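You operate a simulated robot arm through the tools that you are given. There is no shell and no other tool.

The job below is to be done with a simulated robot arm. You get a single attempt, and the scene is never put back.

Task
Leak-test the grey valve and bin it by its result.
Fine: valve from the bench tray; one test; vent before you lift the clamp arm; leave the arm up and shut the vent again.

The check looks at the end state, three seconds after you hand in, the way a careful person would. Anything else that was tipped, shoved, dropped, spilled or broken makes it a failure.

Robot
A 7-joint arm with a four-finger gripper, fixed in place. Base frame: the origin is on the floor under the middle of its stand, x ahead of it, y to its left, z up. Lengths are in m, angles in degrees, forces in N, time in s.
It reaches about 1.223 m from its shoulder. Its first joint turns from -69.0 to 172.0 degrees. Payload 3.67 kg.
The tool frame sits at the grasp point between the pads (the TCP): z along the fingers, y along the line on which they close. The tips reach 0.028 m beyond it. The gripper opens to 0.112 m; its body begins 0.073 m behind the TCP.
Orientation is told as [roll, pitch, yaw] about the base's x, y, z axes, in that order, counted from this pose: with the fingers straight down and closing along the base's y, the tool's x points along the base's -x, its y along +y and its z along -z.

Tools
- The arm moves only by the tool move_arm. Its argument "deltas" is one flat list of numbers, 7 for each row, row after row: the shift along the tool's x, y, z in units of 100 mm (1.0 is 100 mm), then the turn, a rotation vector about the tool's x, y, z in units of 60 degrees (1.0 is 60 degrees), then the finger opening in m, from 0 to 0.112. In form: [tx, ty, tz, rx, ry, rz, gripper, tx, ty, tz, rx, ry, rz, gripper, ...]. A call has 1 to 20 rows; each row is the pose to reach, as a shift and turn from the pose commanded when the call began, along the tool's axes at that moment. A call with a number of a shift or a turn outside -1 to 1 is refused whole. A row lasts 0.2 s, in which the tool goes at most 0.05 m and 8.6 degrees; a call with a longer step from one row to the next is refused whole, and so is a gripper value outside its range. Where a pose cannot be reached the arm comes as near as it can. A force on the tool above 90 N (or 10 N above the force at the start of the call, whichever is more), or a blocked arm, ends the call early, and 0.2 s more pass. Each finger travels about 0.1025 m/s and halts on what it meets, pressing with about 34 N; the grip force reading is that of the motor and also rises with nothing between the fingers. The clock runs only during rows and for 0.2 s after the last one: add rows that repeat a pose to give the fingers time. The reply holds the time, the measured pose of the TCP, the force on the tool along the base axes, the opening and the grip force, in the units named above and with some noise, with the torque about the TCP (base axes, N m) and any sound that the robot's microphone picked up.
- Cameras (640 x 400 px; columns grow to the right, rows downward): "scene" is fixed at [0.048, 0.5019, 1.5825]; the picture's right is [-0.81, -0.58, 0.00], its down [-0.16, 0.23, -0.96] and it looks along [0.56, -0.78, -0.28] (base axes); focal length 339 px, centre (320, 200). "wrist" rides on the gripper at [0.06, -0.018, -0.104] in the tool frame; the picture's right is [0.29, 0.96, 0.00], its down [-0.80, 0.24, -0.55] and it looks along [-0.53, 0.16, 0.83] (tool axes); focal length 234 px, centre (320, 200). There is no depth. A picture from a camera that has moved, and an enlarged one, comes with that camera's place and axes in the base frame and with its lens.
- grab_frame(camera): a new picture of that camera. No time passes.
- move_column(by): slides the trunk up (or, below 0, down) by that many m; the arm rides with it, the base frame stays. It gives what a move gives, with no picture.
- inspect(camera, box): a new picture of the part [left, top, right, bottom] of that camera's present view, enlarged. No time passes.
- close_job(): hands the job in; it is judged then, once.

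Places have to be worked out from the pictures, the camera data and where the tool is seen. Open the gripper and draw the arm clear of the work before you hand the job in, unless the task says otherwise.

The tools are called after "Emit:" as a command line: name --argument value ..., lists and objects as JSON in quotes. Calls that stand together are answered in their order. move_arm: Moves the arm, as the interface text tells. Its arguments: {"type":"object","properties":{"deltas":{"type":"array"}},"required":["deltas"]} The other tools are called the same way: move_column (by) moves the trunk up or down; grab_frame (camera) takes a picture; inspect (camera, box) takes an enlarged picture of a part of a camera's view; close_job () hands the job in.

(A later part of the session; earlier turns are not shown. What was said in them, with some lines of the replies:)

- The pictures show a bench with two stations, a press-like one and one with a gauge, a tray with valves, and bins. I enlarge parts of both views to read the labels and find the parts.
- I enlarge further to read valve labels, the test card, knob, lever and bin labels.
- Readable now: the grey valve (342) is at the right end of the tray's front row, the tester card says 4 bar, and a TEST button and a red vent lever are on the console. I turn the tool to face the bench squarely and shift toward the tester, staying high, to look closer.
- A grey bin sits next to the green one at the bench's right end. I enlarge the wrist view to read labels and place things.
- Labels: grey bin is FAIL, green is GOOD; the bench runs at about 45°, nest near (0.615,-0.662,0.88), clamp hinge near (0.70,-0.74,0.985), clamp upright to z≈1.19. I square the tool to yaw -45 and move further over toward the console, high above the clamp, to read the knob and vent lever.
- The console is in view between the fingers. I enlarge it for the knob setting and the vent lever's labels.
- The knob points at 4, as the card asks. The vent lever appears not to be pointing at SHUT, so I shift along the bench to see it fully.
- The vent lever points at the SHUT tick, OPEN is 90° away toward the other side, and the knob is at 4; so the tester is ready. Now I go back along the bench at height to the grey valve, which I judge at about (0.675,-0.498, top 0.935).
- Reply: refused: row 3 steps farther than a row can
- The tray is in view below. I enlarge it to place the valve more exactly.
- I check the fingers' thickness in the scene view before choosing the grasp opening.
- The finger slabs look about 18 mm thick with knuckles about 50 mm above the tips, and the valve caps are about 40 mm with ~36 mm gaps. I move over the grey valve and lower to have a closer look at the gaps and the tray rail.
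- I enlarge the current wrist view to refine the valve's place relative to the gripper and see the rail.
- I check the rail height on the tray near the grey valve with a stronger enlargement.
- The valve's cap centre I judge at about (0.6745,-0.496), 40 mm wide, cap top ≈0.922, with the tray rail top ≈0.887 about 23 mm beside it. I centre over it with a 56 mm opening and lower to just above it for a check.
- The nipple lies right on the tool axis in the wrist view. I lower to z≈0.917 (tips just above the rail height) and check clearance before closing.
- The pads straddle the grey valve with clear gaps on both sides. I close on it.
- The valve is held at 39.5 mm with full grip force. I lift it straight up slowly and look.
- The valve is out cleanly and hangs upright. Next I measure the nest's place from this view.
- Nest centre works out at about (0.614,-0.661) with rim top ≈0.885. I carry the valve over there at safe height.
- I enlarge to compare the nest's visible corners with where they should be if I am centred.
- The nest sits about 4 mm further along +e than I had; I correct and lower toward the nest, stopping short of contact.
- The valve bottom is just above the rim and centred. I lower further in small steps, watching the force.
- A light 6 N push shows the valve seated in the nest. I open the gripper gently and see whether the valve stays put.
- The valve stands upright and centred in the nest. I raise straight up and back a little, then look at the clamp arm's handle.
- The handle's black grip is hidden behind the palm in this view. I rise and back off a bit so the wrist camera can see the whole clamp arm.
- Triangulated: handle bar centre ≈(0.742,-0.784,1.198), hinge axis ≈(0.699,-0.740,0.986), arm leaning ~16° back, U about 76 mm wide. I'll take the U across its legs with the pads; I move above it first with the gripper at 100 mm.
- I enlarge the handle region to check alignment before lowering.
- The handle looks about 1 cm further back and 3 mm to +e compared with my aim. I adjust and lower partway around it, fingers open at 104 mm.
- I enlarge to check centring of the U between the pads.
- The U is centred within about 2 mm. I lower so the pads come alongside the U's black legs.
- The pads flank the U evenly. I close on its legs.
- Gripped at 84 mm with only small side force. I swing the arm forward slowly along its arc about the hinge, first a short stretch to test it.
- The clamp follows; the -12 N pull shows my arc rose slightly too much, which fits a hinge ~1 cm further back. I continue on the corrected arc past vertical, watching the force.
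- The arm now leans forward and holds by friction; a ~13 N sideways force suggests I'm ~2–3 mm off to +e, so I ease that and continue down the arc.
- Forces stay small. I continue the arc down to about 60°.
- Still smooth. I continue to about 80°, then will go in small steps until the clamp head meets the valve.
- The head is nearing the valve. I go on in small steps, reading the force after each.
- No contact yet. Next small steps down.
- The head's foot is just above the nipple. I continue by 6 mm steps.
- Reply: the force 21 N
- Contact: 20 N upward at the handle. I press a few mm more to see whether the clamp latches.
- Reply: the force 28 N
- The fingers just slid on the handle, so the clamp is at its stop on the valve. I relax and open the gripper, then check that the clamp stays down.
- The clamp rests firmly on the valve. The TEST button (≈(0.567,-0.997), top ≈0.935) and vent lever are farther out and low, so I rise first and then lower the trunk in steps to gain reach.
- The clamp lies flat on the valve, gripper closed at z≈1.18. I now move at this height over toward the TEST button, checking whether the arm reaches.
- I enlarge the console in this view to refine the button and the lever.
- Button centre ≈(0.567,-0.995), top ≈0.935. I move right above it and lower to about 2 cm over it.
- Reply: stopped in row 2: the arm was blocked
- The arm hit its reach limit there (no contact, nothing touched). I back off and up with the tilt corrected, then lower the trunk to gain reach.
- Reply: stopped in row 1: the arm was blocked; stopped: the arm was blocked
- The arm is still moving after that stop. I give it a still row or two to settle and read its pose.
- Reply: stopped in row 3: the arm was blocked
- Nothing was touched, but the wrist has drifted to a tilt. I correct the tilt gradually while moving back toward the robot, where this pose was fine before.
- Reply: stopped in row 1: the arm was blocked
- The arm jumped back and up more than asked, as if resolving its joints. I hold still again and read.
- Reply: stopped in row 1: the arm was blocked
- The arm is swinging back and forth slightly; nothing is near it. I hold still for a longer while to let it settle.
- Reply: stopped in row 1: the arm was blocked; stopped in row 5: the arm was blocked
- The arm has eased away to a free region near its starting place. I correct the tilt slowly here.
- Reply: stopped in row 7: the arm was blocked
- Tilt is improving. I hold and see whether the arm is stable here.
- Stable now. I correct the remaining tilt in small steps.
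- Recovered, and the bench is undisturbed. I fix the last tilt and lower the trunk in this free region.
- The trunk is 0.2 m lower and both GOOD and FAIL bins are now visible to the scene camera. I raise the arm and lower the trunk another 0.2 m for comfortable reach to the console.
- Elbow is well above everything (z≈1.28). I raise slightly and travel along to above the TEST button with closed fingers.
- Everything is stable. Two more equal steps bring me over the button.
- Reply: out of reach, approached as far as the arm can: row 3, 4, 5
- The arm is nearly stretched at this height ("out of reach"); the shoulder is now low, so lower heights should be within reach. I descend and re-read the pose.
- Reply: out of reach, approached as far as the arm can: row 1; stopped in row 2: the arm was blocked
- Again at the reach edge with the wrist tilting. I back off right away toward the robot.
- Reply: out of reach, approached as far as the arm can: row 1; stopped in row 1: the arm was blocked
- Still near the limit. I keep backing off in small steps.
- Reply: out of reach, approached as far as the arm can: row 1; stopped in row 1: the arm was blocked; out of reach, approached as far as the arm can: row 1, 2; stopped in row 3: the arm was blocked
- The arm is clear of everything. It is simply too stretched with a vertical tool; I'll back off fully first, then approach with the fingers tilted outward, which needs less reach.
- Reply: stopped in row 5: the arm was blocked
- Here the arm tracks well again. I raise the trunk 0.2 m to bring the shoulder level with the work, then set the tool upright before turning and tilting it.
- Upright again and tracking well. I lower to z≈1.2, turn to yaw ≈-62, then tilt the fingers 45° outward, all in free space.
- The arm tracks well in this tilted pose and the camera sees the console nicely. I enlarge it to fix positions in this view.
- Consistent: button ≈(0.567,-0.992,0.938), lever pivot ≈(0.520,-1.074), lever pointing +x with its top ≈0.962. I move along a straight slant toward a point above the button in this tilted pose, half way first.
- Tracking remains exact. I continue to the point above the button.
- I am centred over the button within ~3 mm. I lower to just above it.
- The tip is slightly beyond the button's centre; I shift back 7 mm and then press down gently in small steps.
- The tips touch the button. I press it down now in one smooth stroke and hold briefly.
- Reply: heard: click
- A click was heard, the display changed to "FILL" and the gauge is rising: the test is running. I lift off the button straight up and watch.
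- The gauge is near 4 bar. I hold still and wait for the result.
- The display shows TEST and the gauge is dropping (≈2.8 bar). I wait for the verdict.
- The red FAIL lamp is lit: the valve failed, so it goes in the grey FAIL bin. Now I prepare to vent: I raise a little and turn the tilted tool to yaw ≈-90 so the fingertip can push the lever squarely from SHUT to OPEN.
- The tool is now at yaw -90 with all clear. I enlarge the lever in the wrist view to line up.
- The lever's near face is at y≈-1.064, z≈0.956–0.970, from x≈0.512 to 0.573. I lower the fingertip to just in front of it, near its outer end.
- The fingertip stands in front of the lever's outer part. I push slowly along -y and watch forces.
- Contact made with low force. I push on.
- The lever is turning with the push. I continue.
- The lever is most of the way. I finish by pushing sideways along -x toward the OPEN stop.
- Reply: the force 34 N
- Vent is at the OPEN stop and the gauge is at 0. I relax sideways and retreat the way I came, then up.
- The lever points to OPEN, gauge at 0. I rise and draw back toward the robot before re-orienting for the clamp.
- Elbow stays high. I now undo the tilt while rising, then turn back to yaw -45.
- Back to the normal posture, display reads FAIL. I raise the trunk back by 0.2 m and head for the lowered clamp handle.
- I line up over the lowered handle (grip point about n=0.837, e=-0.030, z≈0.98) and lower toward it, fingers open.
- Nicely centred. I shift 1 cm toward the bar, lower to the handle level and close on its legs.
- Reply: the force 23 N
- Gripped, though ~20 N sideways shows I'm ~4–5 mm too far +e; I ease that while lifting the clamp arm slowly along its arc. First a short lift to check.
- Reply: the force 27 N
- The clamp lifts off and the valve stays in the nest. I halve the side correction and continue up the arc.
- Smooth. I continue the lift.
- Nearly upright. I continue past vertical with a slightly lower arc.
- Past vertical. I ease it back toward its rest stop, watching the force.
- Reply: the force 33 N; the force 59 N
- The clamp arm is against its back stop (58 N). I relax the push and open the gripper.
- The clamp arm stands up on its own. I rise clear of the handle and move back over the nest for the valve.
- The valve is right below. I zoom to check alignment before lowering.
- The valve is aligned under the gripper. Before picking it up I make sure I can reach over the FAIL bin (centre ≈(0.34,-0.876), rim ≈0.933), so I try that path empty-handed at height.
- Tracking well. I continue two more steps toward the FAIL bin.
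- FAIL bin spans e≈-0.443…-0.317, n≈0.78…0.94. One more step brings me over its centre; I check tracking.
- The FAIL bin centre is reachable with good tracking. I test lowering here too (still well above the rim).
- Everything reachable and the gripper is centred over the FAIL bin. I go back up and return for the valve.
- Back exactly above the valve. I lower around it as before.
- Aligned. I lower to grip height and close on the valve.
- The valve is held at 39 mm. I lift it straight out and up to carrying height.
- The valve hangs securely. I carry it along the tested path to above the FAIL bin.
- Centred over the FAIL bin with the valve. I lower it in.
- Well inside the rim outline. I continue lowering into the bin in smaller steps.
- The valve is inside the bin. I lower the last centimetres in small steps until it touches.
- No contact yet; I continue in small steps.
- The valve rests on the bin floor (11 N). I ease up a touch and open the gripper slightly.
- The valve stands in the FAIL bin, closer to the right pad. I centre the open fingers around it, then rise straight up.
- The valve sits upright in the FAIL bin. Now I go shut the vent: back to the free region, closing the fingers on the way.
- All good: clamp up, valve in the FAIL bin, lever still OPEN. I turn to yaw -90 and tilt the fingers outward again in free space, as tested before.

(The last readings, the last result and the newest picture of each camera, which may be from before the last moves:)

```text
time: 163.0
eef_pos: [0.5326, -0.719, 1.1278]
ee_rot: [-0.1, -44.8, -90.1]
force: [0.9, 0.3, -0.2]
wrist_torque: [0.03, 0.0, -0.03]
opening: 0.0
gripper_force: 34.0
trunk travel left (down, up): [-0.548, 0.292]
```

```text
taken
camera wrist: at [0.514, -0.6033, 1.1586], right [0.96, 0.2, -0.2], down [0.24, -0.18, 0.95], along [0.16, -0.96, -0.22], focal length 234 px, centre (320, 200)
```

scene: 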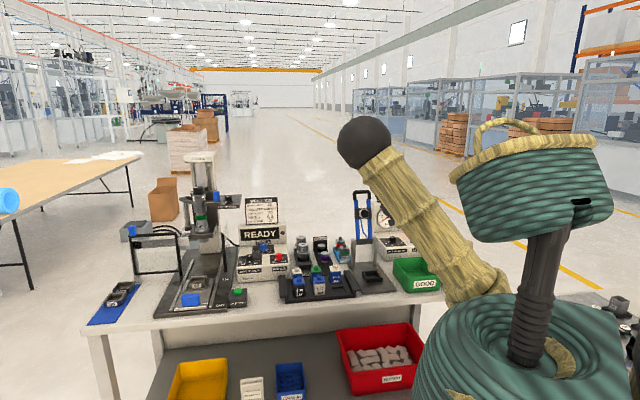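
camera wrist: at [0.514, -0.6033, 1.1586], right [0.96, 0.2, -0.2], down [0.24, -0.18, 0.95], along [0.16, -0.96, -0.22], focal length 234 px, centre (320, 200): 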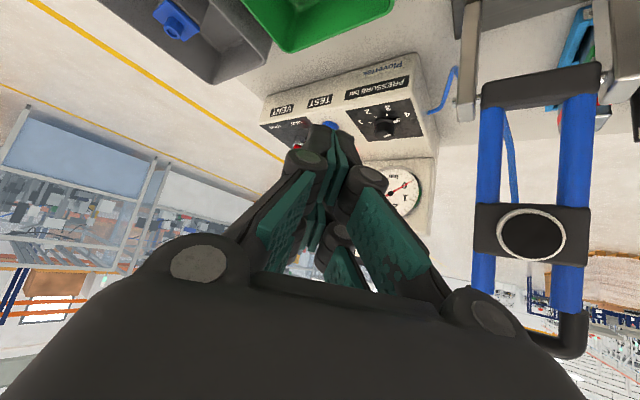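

Same good posture as before. I go in checked steps toward a point above the far side of the lever.

Emit:
move_arm --deltas '[-0.147, -0.03, 0.207, 0, 0, 0, 0.0, -0.295, -0.065, 0.415, 0, 0, 0, 0.0, -0.442, -0.1, 0.622, 0, 0, 0, 0.0, -0.589, -0.13, 0.829, 0, 0, 0, 0.0]'

Emit:
move_arm --deltas '[-0.147, -0.03, 0.207, 0, 0, 0, 0.0, -0.295, -0.065, 0.415, 0, 0, 0, 0.0, -0.442, -0.1, 0.622, 0, 0, 0, 0.0, -0.589, -0.13, 0.829, 0, 0, 0, 0.0]'

Emit:
move_arm --deltas '[-0.147, -0.03, 0.207, 0, 0, 0, 0.0, -0.295, -0.065, 0.415, 0, 0, 0, 0.0, -0.442, -0.1, 0.622, 0, 0, 0, 0.0, -0.589, -0.13, 0.829, 0, 0, 0, 0.0, -0.589, -0.13, 0.829, 0, 0, 0, 0.0]'

Emit:
grab_frame --camera "wrist"

Emit:
grab_frame --camera "scene"

```text
time: 164.0
eef_pos: [0.521, -0.8194, 1.1092]
ee_rot: [-0.1, -44.6, -90.1]
force: [0.0, 0.2, 0.4]
wrist_torque: [0.0, -0.01, 0.0]
opening: 0.0
gripper_force: 34.5
trunk travel left (down, up): [-0.548, 0.292]
```

```text
time: 165.0
eef_pos: [0.5083, -0.9211, 1.0925]
ee_rot: [0.0, -44.7, -90.0]
force: [-0.6, -1.1, -0.1]
wrist_torque: [-0.02, 0.0, -0.03]
opening: 0.0002
gripper_force: 34.0
trunk travel left (down, up): [-0.548, 0.292]
```

```text
time: 166.2
eef_pos: [0.4938, -1.0214, 1.0718]
ee_rot: [-0.1, -44.6, -89.8]
force: [0.5, -0.3, -0.3]
wrist_torque: [0.0, 0.0, 0.02]
opening: 0.0
gripper_force: 34.4
trunk travel left (down, up): [-0.548, 0.292]
```

```text
taken
camera wrist: at [0.4756, -0.9062, 1.104], right [0.96, 0.21, -0.2], down [0.24, -0.18, 0.95], along [0.16, -0.96, -0.22], focal length 234 px, centre (320, 200)
```

wrist: 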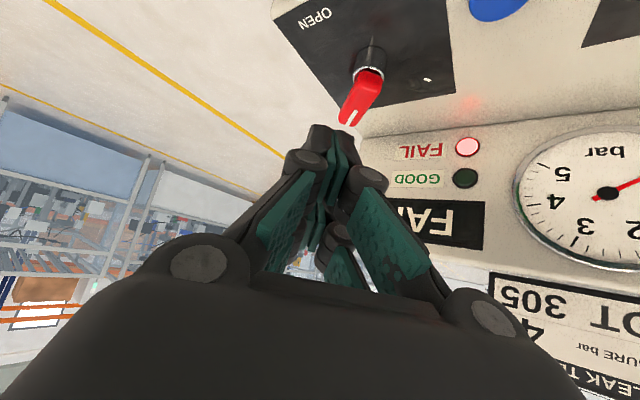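

```text
taken
```

scene: 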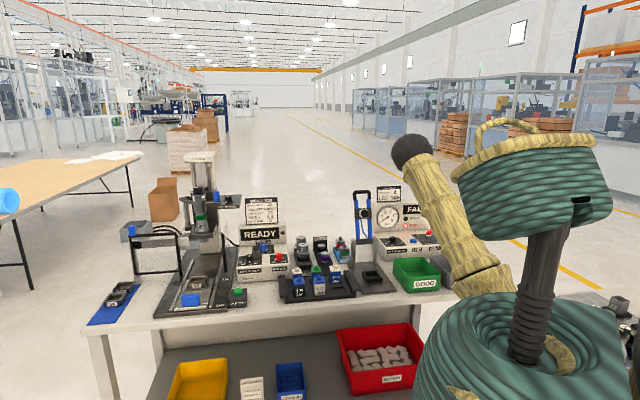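

Tracking is exact. I enlarge the lever here to refine its place before going around it.

Emit:
inspect --camera "wrist" --box '[260, 0, 460, 150]'

```text
2.67 times, centred on (360, 75) of wrist
camera zoom: at [0.4756, -0.9062, 1.104], right [0.96, 0.21, -0.2], down [0.24, -0.18, 0.95], along [0.16, -0.96, -0.22], focal length 624 px, centre (213, 533)
```

zoom: 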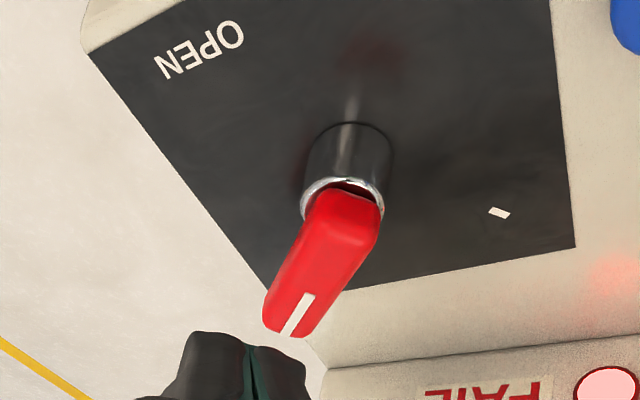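

The lever points along -y from pivot ≈(0.520,-1.070) to tip ≈(0.521,-1.120). I go above its -x side near the tip.

Emit:
move_arm --deltas '[-0.15, -0.035, 0.22, 0, 0, 0, 0.0, -0.3, -0.07, 0.44, 0, 0, 0, 0.0, -0.45, -0.1, 0.66, 0, 0, 0, 0.0, -0.601, -0.138, 0.884, 0, 0, 0, 0.0, -0.601, -0.138, 0.884, 0, 0, 0, 0.0]'

Emit:
inspect --camera "wrist" --box '[260, 0, 460, 150]'

Emit:
grab_frame --camera "scene"

```text
time: 167.4
eef_pos: [0.4804, -1.1295, 1.0507]
ee_rot: [0.0, -44.4, -90.0]
force: [-0.4, 0.0, 0.0]
wrist_torque: [-0.03, -0.03, 0.0]
opening: 0.0
gripper_force: 33.9
trunk travel left (down, up): [-0.548, 0.292]
```

```text
2.67 times, centred on (360, 75) of wrist
camera zoom: at [0.4613, -1.0141, 1.0817], right [0.96, 0.2, -0.2], down [0.24, -0.18, 0.95], along [0.16, -0.96, -0.22], focal length 624 px, centre (213, 533)
```

zoom: 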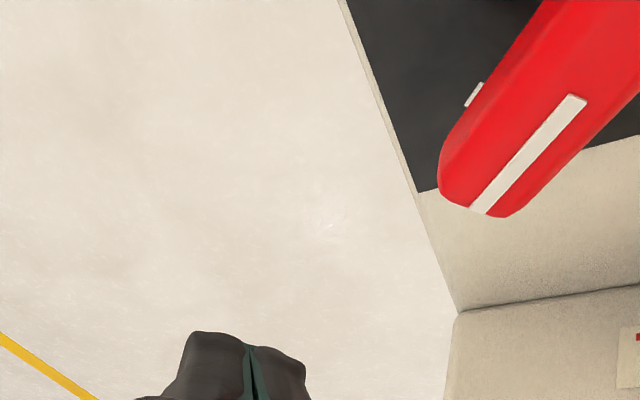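

```text
taken
```

scene: 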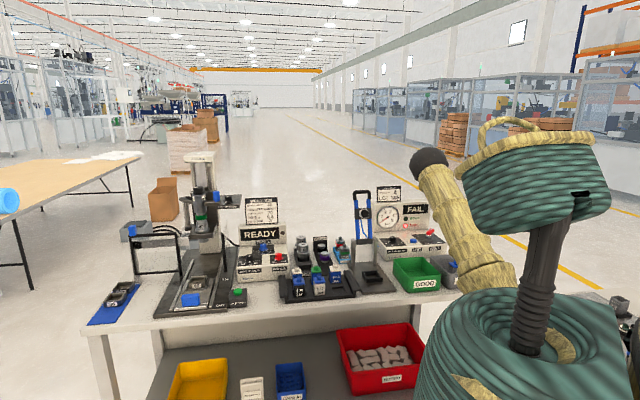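

Positioned beside the lever tip with clearance. I lower to lever height.

Emit:
move_arm --deltas '[0.1, 0, 0.1, 0, 0, 0, 0.0, 0.2, 0, 0.2, 0, 0, 0, 0.0, 0.32, 0, 0.32, 0, 0, 0, 0.0, 0.425, 0, 0.425, 0, 0, 0, 0.0, 0.425, 0, 0.425, 0, 0, 0, 0.0]'

Emit:
grab_frame --camera "wrist"

Emit:
inspect --camera "scene" --box '[370, 190, 470, 300]'

```text
time: 168.6
eef_pos: [0.4796, -1.1319, 0.9873]
ee_rot: [-0.1, -44.4, -90.0]
force: [-0.9, 0.1, 0.6]
wrist_torque: [-0.03, -0.04, 0.01]
opening: 0.0
gripper_force: 33.9
trunk travel left (down, up): [-0.548, 0.292]
```

```text
taken
camera wrist: at [0.4614, -1.0157, 1.0196], right [0.96, 0.21, -0.2], down [0.24, -0.18, 0.95], along [0.16, -0.96, -0.23], focal length 234 px, centre (320, 200)
```

wrist: 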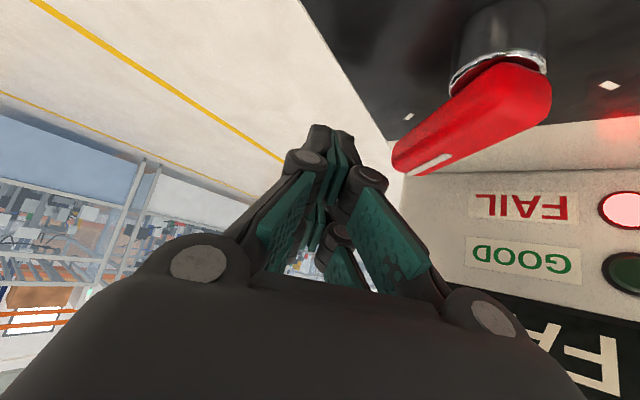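

```text
3.64 times, centred on (420, 245) of scene
camera zoom: at [0.048, 0.5019, 1.5825], right [-0.81, -0.58, 0.0], down [-0.16, 0.23, -0.96], along [0.56, -0.78, -0.28], focal length 1233 px, centre (-44, 36)
```

zoom: 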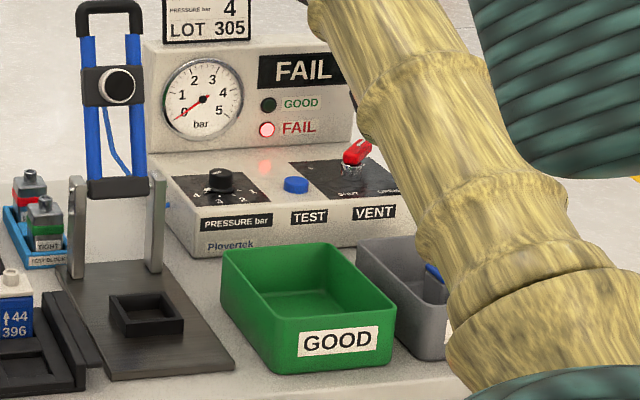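

Aligned beside the tip. I push along +x to start turning the lever back toward SHUT.

Emit:
move_arm --deltas '[0.01, 0.07, -0.01, 0, 0, 0, 0.0, 0.021, 0.145, -0.021, 0, 0, 0, 0.0, 0.02, 0.21, -0.02, 0, 0, 0, 0.0, 0.018, 0.277, -0.018, 0, 0, 0, 0.0]'

Emit:
grab_frame --camera "wrist"

Emit:
inspect --camera "scene" --box '[400, 205, 450, 255]'

```text
time: 169.6
eef_pos: [0.5093, -1.1177, 1.0009]
ee_rot: [0.0, -45.0, -90.0]
force: [0.3, -0.4, 0.5]
wrist_torque: [0.03, 0.02, -0.04]
opening: 0.0
gripper_force: 34.2
trunk travel left (down, up): [-0.548, 0.292]
```

```text
taken
camera wrist: at [0.49, -1.0015, 1.0315], right [0.96, 0.2, -0.2], down [0.24, -0.17, 0.96], along [0.16, -0.96, -0.21], focal length 234 px, centre (320, 200)
```

wrist: 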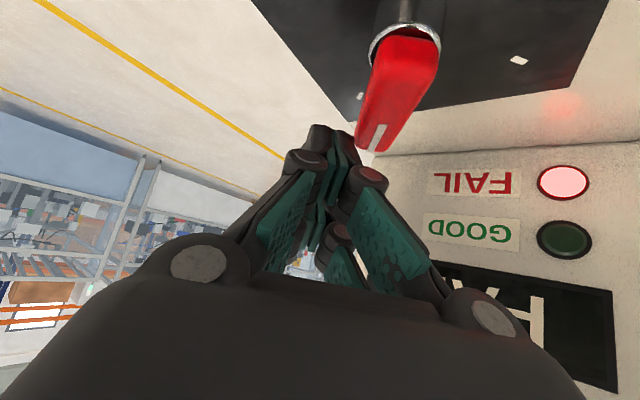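

```text
8.00 times, centred on (425, 230) of scene
camera zoom: at [0.048, 0.5019, 1.5825], right [-0.81, -0.58, 0.0], down [-0.16, 0.23, -0.96], along [0.56, -0.78, -0.28], focal length 2712 px, centre (-520, -40)
```

zoom: 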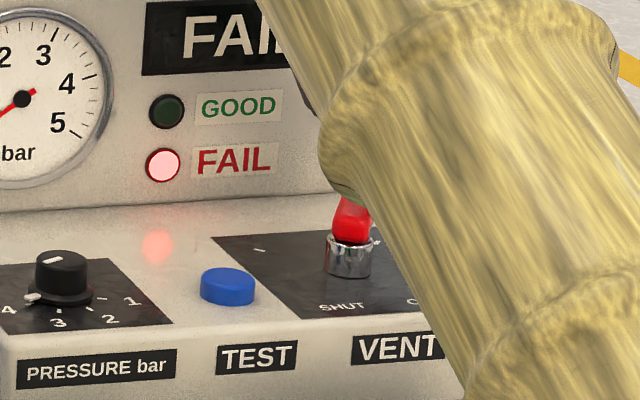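

The TCP reads a bit higher (1.001) than intended. I enlarge to see whether the lever has begun to turn before going on.

Emit:
inspect --camera "wrist" --box '[280, 0, 460, 170]'

Emit:
move_arm --deltas '[0, 0, 0, 0, 0, 0, 0.0]'

```text
2.35 times, centred on (370, 85) of wrist
camera zoom: at [0.49, -1.0015, 1.0315], right [0.96, 0.2, -0.2], down [0.24, -0.17, 0.96], along [0.16, -0.96, -0.21], focal length 551 px, centre (202, 471)
```

zoom: 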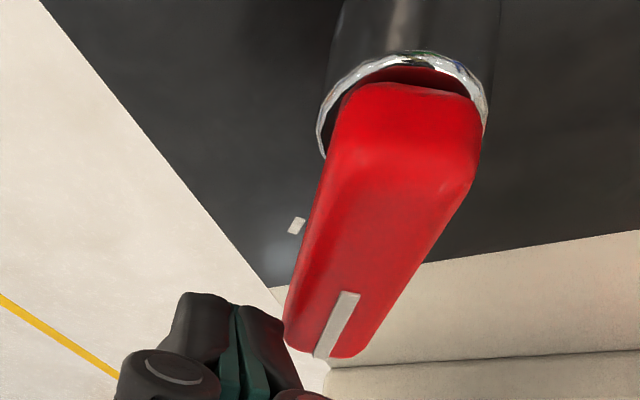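

```text
time: 170.0
eef_pos: [0.5092, -1.119, 0.9975]
ee_rot: [-0.1, -44.7, -89.9]
force: [0.5, -0.1, -0.4]
wrist_torque: [0.0, 0.04, -0.01]
opening: 0.0002
gripper_force: 33.6
trunk travel left (down, up): [-0.548, 0.292]
```

No contact yet; fingertip is right next to the lever's tip. I hold briefly to let the pose settle.

Emit:
move_arm --deltas '[0, 0, 0, 0, 0, 0, 0.0, 0, 0, 0, 0, 0, 0, 0.0, 0, 0, 0, 0, 0, 0, 0.0, 0, 0, 0, 0, 0, 0, 0.0]'

Emit:
grab_frame --camera "scene"

```text
time: 171.0
eef_pos: [0.5076, -1.1223, 0.996]
ee_rot: [0.0, -44.8, -90.0]
force: [0.4, 0.2, -0.7]
wrist_torque: [0.02, 0.01, 0.03]
opening: 0.0
gripper_force: 34.2
trunk travel left (down, up): [-0.548, 0.292]
```

```text
taken
```

scene: 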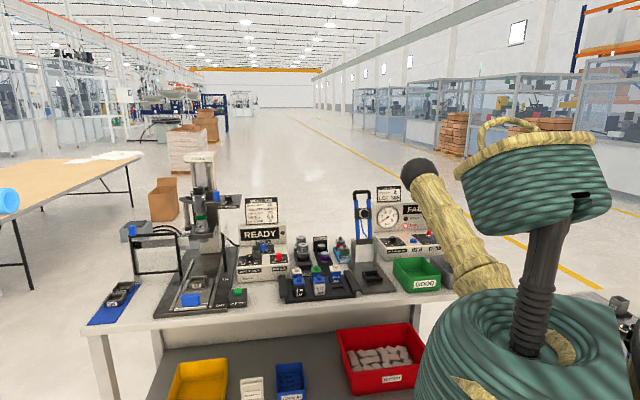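

It is converging slowly. I wait a little more.

Emit:
move_arm --deltas '[0, 0, 0, 0, 0, 0, 0.0, 0, 0, 0, 0, 0, 0, 0.0, 0, 0, 0, 0, 0, 0, 0.0, 0, 0, 0, 0, 0, 0, 0.0, 0, 0, 0, 0, 0, 0, 0.0, 0, 0, 0, 0, 0, 0, 0.0, 0, 0, 0, 0, 0, 0, 0.0, 0, 0, 0, 0, 0, 0, 0.0]'

Emit:
inspect --camera "wrist" --box '[280, 0, 460, 170]'

```text
time: 172.8
eef_pos: [0.508, -1.1222, 0.9965]
ee_rot: [0.0, -44.7, -90.1]
force: [0.0, -0.7, 0.5]
wrist_torque: [-0.04, -0.01, -0.01]
opening: 0.0
gripper_force: 33.9
trunk travel left (down, up): [-0.548, 0.292]
```

```text
2.35 times, centred on (370, 85) of wrist
camera zoom: at [0.4894, -1.0061, 1.0275], right [0.96, 0.2, -0.2], down [0.24, -0.18, 0.95], along [0.16, -0.96, -0.22], focal length 551 px, centre (202, 471)
```

zoom: 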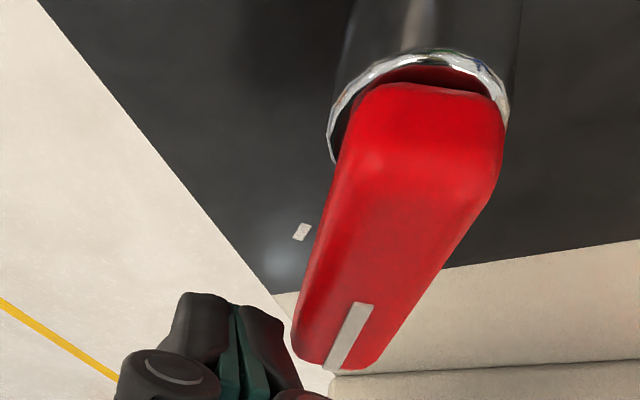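

The lever has in fact already turned ~15° (tip now at ≈(0.533,-1.119)). I continue along its arc, slightly lower.

Emit:
move_arm --deltas '[0.03, 0.06, 0.03, 0, 0, 0, 0.0, 0.053, 0.122, 0.039, 0, 0, 0, 0.0, 0.08, 0.175, 0.01, 0, 0, 0, 0.0, 0.11, 0.225, -0.018, 0, 0, 0, 0.0, 0.11, 0.225, -0.018, 0, 0, 0, 0.0]'

Emit:
inspect --camera "wrist" --box '[280, 0, 460, 170]'

```text
time: 174.0
eef_pos: [0.5302, -1.1135, 0.9862]
ee_rot: [-0.1, -44.5, -90.0]
force: [0.0, 0.5, 1.1]
wrist_torque: [0.0, 0.02, 0.0]
opening: 0.0003
gripper_force: 33.9
trunk travel left (down, up): [-0.548, 0.292]
```

```text
2.35 times, centred on (370, 85) of wrist
camera zoom: at [0.512, -0.9992, 1.0167], right [0.96, 0.21, -0.2], down [0.24, -0.18, 0.95], along [0.16, -0.96, -0.22], focal length 551 px, centre (202, 471)
```

zoom: 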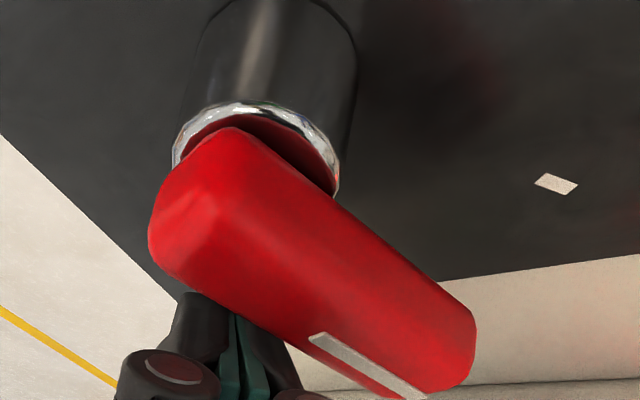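

The lever follows nicely (about -35° now). I continue pulling it around toward SHUT.

Emit:
move_arm --deltas '[0.03, 0.03, -0.03, 0, 0, 0, 0.0, 0.057, 0.056, -0.057, 0, 0, 0, 0.0, 0.09, 0.075, -0.09, 0, 0, 0, 0.0, 0.124, 0.09, -0.124, 0, 0, 0, 0.0]'

Emit:
inspect --camera "wrist" --box '[280, 0, 460, 170]'

```text
time: 175.0
eef_pos: [0.5378, -1.0993, 0.9898]
ee_rot: [0.1, -44.9, -90.1]
force: [1.2, -30.5, 26.2]
wrist_torque: [-0.24, 0.04, 0.02]
opening: 0.0062
gripper_force: 35.1
trunk travel left (down, up): [-0.548, 0.292]
```

```text
2.35 times, centred on (370, 85) of wrist
camera zoom: at [0.5185, -0.985, 1.0207], right [0.96, 0.2, -0.2], down [0.24, -0.17, 0.96], along [0.16, -0.96, -0.22], focal length 551 px, centre (202, 471)
```

zoom: 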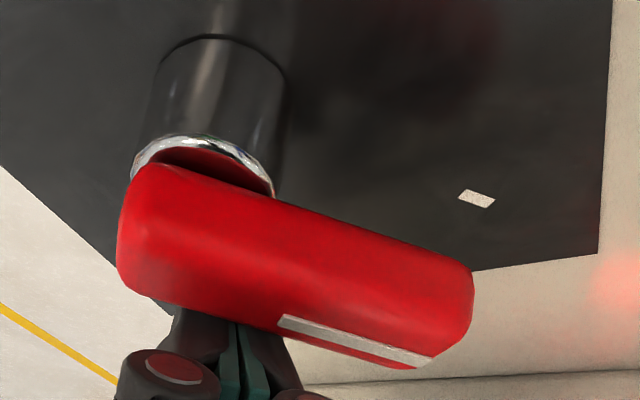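

A firm 30 N resistance shows the lever at its SHUT stop. I release by easing away (-y), then rise straight up clear of it.

Emit:
move_arm --deltas '[-0.05, 0, 0.05, 0, 0, 0, 0.0, -0.14, 0, 0.14, 0, 0, 0, 0.0, -0.14, 0, 0.14, 0, 0, 0, 0.0]'

Emit:
inspect --camera "wrist" --box '[280, 0, 460, 170]'

```text
time: 175.8
eef_pos: [0.5367, -1.1146, 0.9846]
ee_rot: [-0.1, -44.4, -90.1]
force: [-1.2, 0.1, 0.4]
wrist_torque: [-0.01, 0.01, 0.01]
opening: 0.0
gripper_force: 36.0
trunk travel left (down, up): [-0.548, 0.292]
```

```text
2.35 times, centred on (370, 85) of wrist
camera zoom: at [0.5191, -1.0003, 1.0166], right [0.96, 0.2, -0.2], down [0.24, -0.18, 0.95], along [0.16, -0.96, -0.22], focal length 551 px, centre (202, 471)
```

zoom: 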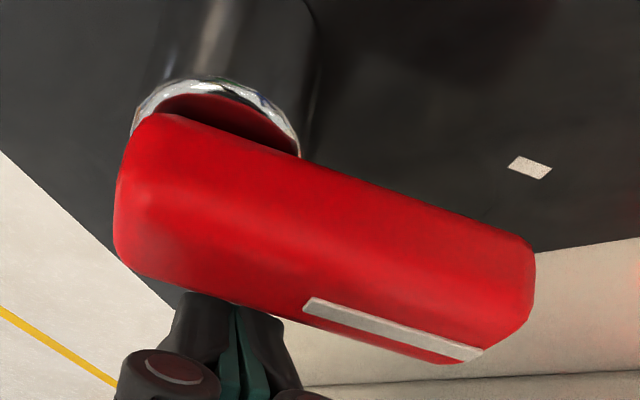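

The lever stays at SHUT. I rise straight up, away from it.

Emit:
move_arm --deltas '[-0.1, 0, -0.1, 0, 0, 0, 0.0, -0.25, 0, -0.25, 0, 0, 0, 0.0, -0.45, 0, -0.45, 0, 0, 0, 0.0, -0.65, 0, -0.65, 0, 0, 0, 0.0]'

Emit:
grab_frame --camera "wrist"

Emit:
inspect --camera "scene" --box '[370, 190, 450, 270]'

```text
time: 176.8
eef_pos: [0.5393, -1.1102, 1.0869]
ee_rot: [0.0, -45.0, -90.0]
force: [0.4, -0.8, -0.3]
wrist_torque: [0.03, 0.06, 0.01]
opening: 0.0
gripper_force: 35.9
trunk travel left (down, up): [-0.548, 0.292]
```

```text
taken
camera wrist: at [0.5206, -0.995, 1.1165], right [0.96, 0.2, -0.2], down [0.24, -0.17, 0.96], along [0.16, -0.96, -0.21], focal length 234 px, centre (320, 200)
```

wrist: 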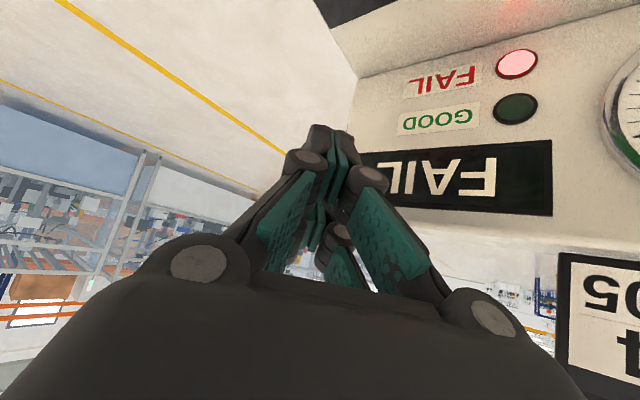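

```text
5.00 times, centred on (410, 230) of scene
camera zoom: at [0.048, 0.5019, 1.5825], right [-0.81, -0.58, 0.0], down [-0.16, 0.23, -0.96], along [0.56, -0.78, -0.28], focal length 1695 px, centre (-130, 50)
```

zoom: 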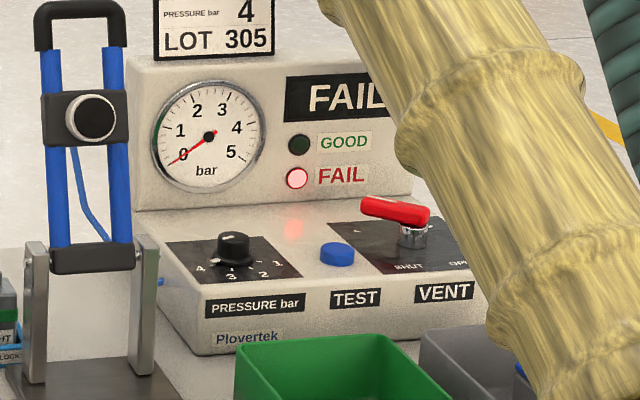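

The lever is back in exactly the SHUT position, clamp up, gauge 0. I draw the arm back toward the robot along the tested path.

Emit:
move_arm --deltas '[0.22, -0.04, -0.27, 0, 0, 0, 0.0, 0.45, -0.08, -0.53, 0, 0, 0, 0.0, 0.68, -0.12, -0.78, 0, 0, 0, 0.0, 0.9, -0.15, -0.99, 0, 0, 0, 0.0]'

Emit:
move_arm --deltas '[0.25, -0.03, -0.25, 0, 0, 0, 0.0, 0.5, -0.05, -0.5, 0, 0, 0, 0.0, 0.75, -0.08, -0.75, 0, 0, 0, 0.0, 0.99, -0.1, -0.99, 0, 0, 0, 0.0]'

Emit:
move_arm --deltas '[0.2, 0.05, -0.22, 0, 0, 0, 0.0, 0.4, 0.1, -0.44, 0, 0, 0, 0.0, 0.6, 0.15, -0.66, 0, 0, 0, 0.0, 0.8, 0.2, -0.88, 0, 0, 0, 0.0, 0.8, 0.2, -0.88, 0, 0, 0, 0.0]'

Emit:
grab_frame --camera "scene"

```text
time: 177.8
eef_pos: [0.5245, -0.9793, 1.0901]
ee_rot: [0.0, -44.8, -90.0]
force: [-0.4, 1.1, 1.2]
wrist_torque: [-0.01, 0.04, -0.02]
opening: 0.0001
gripper_force: 35.3
trunk travel left (down, up): [-0.548, 0.292]
```

```text
time: 178.8
eef_pos: [0.5131, -0.8396, 1.0891]
ee_rot: [-0.1, -44.8, -90.1]
force: [0.0, 0.4, -0.5]
wrist_torque: [0.0, 0.0, -0.03]
opening: 0.0
gripper_force: 35.1
trunk travel left (down, up): [-0.548, 0.292]
```

```text
time: 180.0
eef_pos: [0.5341, -0.7236, 1.0936]
ee_rot: [-0.1, -44.6, -90.0]
force: [-0.6, 0.2, 1.2]
wrist_torque: [0.05, 0.02, -0.01]
opening: 0.0001
gripper_force: 36.0
trunk travel left (down, up): [-0.548, 0.292]
```

```text
taken
```

scene: 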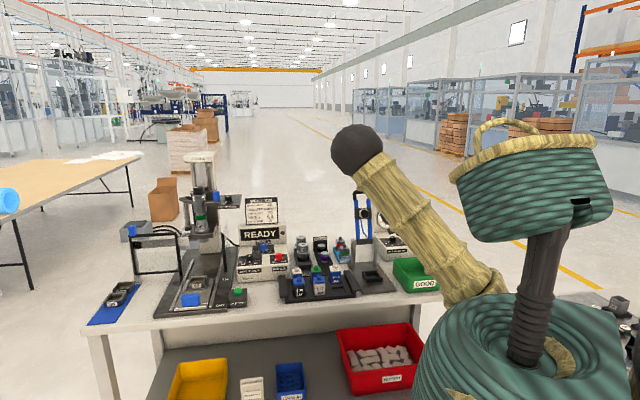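

I undo the tilt while rising, turn back to yaw -45, then withdraw to near the start place.

Emit:
move_arm --deltas '[-0.1, 0, -0.1, 0, 0.1, 0, 0.0, -0.2, 0, -0.2, 0, 0.2, 0, 0.0, -0.3, 0, -0.3, 0, 0.3, 0, 0.0, -0.4, 0, -0.4, 0, 0.4, 0, 0.0, -0.5, 0, -0.5, 0, 0.5, 0, 0.0, -0.6, 0, -0.6, 0, 0.6, 0, 0.0, -0.7, 0, -0.7, 0, 0.7, 0, 0.0, -0.8, 0, -0.8, 0, 0.75, 0, 0.0, -0.8, 0, -0.8, 0, 0.75, 0, 0.0]'

Emit:
move_arm --deltas '[0.1, 0, 0, 0, 0, -0.1, 0.0, 0.2, 0, 0, 0, 0, -0.2, 0.0, 0.3, 0, 0, 0, 0, -0.3, 0.0, 0.3, 0, 0, 0, 0, -0.4, 0.0, 0.3, 0, 0, 0, 0, -0.5, 0.0, 0.3, 0, 0, 0, 0, -0.6, 0.0, 0.3, 0, 0, 0, 0, -0.7, 0.0, 0.3, 0, 0, 0, 0, -0.75, 0.0, 0.3, 0, 0, 0, 0, -0.75, 0.0]'

Emit:
move_column --by 0.15

Emit:
grab_frame --camera "scene"

```text
time: 182.0
eef_pos: [0.5345, -0.7217, 1.2068]
ee_rot: [-0.2, 0.5, -90.0]
force: [-0.6, -0.3, 0.2]
wrist_torque: [0.01, -0.02, 0.0]
opening: 0.0
gripper_force: 36.3
trunk travel left (down, up): [-0.548, 0.292]
```

```text
time: 184.0
eef_pos: [0.5352, -0.6928, 1.2074]
ee_rot: [0.1, 0.3, -45.0]
force: [0.2, 0.4, -0.7]
wrist_torque: [0.01, 0.0, -0.03]
opening: 0.0
gripper_force: 35.9
trunk travel left (down, up): [-0.548, 0.292]
```

```text
time: 185.7
eef_pos: [0.5352, -0.6943, 1.3563]
ee_rot: [0.2, 0.3, -45.0]
force: [-0.6, -0.2, -0.4]
wrist_torque: [0.03, -0.02, -0.03]
opening: 0.0
gripper_force: 35.7
trunk travel left (down, up): [-0.698, 0.142]
```

```text
taken
```

scene: 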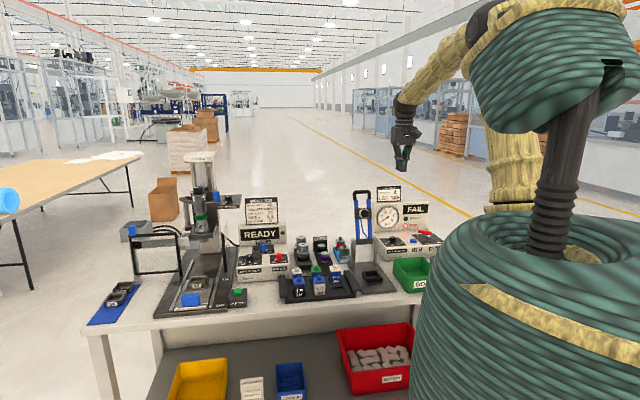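

I withdraw from the bench and open the gripper, then take a final look around.

Emit:
move_arm --deltas '[0.2, 0.2, 0, 0, 0, 0, 0.03, 0.45, 0.4, 0, 0, 0, 0, 0.06, 0.66, 0.6, 0, 0, 0, 0, 0.09, 0.88, 0.775, 0, 0, 0, 0, 0.1]'

Emit:
move_arm --deltas '[0.2, 0.2, 0, 0, 0, 0, 0.1, 0.45, 0.4, 0, 0, 0, 0, 0.1, 0.66, 0.6, 0, 0, 0, 0, 0.1, 0.88, 0.775, 0, 0, 0, 0, 0.1, 0.88, 0.775, 0, 0, 0, 0, 0.1]'

Emit:
grab_frame --camera "scene"

Emit:
grab_frame --camera "wrist"

```text
time: 186.7
eef_pos: [0.5267, -0.5725, 1.3584]
ee_rot: [0.2, 0.2, -45.0]
force: [0.1, -0.5, -0.2]
wrist_torque: [-0.05, 0.01, -0.04]
opening: 0.1002
gripper_force: 0.1
trunk travel left (down, up): [-0.698, 0.142]
```

```text
time: 187.9
eef_pos: [0.52, -0.4607, 1.3575]
ee_rot: [0.2, 0.4, -45.0]
force: [0.6, -1.3, -0.3]
wrist_torque: [0.03, 0.0, -0.01]
opening: 0.1002
gripper_force: 0.0
trunk travel left (down, up): [-0.698, 0.142]
```

```text
taken
```

scene: 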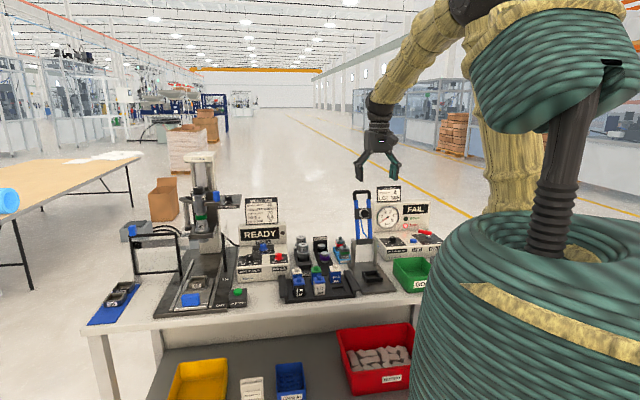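

```text
taken
camera wrist: at [0.4646, -0.4328, 1.4611], right [0.47, 0.88, 0.01], down [0.73, -0.4, 0.55], along [0.49, -0.26, -0.84], focal length 234 px, centre (320, 200)
```

wrist: 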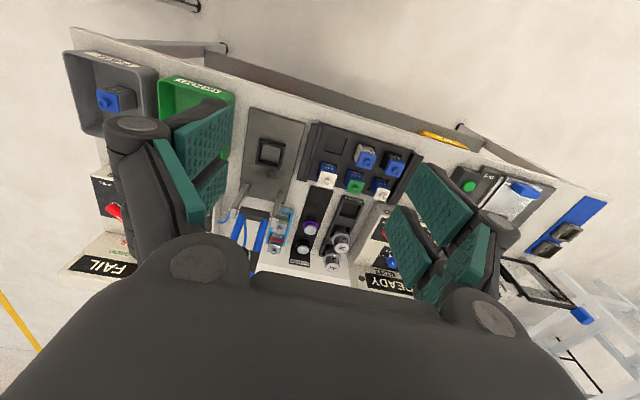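

I check the details once more: valve in FAIL bin, lever at SHUT, clamp up, the rest undisturbed.

Emit:
inspect --camera "wrist" --box '[60, 20, 260, 150]'

Emit:
inspect --camera "scene" --box '[270, 180, 450, 310]'

Emit:
inspect --camera "scene" --box '[380, 200, 450, 270]'

```text
3.08 times, centred on (160, 85) of wrist
camera zoom: at [0.4646, -0.4328, 1.4611], right [0.47, 0.88, 0.01], down [0.73, -0.4, 0.55], along [0.49, -0.26, -0.84], focal length 720 px, centre (812, 554)
```

zoom: 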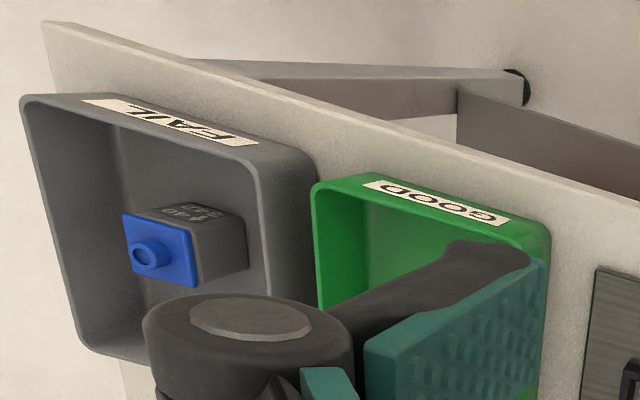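

```text
3.08 times, centred on (360, 245) of scene
camera zoom: at [0.048, 0.5019, 1.5825], right [-0.81, -0.58, 0.0], down [-0.16, 0.23, -0.96], along [0.56, -0.78, -0.28], focal length 1043 px, centre (197, 62)
```

zoom: 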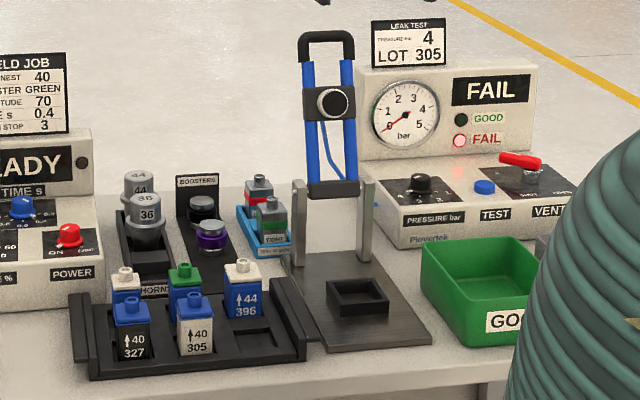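

```text
5.71 times, centred on (415, 235) of scene
camera zoom: at [0.048, 0.5019, 1.5825], right [-0.81, -0.58, 0.0], down [-0.16, 0.23, -0.96], along [0.56, -0.78, -0.28], focal length 1937 px, centre (-223, 0)
```

zoom: 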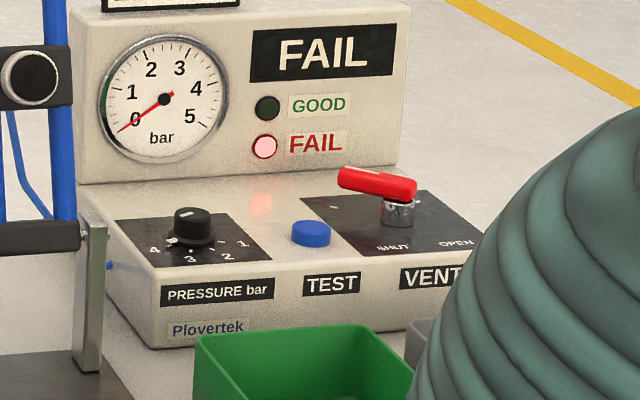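

The grey valve stands in the FAIL bin after its single test. The clamp arm is up, the vent is at SHUT and the gauge reads 0. The other parts are undisturbed, and the arm is clear with the gripper open, so I hand the job in.

Emit:
close_job

```text
The job is handed in.
```

I tested the grey valve (lot 342) once at 4 bar. It failed, so I put it in the grey FAIL bin. I've handed the job in; no verdict has come back yet.

- **Test:** the pressure dropped from about 4 to about 2 bar, and the red FAIL lamp lit.
- **Pressure setting:** the card on the tester says 4 bar for lot 305, but this valve is lot 342. It was the only pressure given and the knob was already on it, so I used it.
- **Vent and clamp:** I opened the vent and waited for the gauge to read 0 before lifting the clamp arm. I left the arm up, then shut the vent again.
- **Arm trouble:** the robot arm reached its limit twice on the way to the TEST button and swung back by itself. Nothing was touched, and I then reached the console with the gripper tilted.

In the last pictures the other parts on the bench look undisturbed, and the arm is clear with the gripper open.
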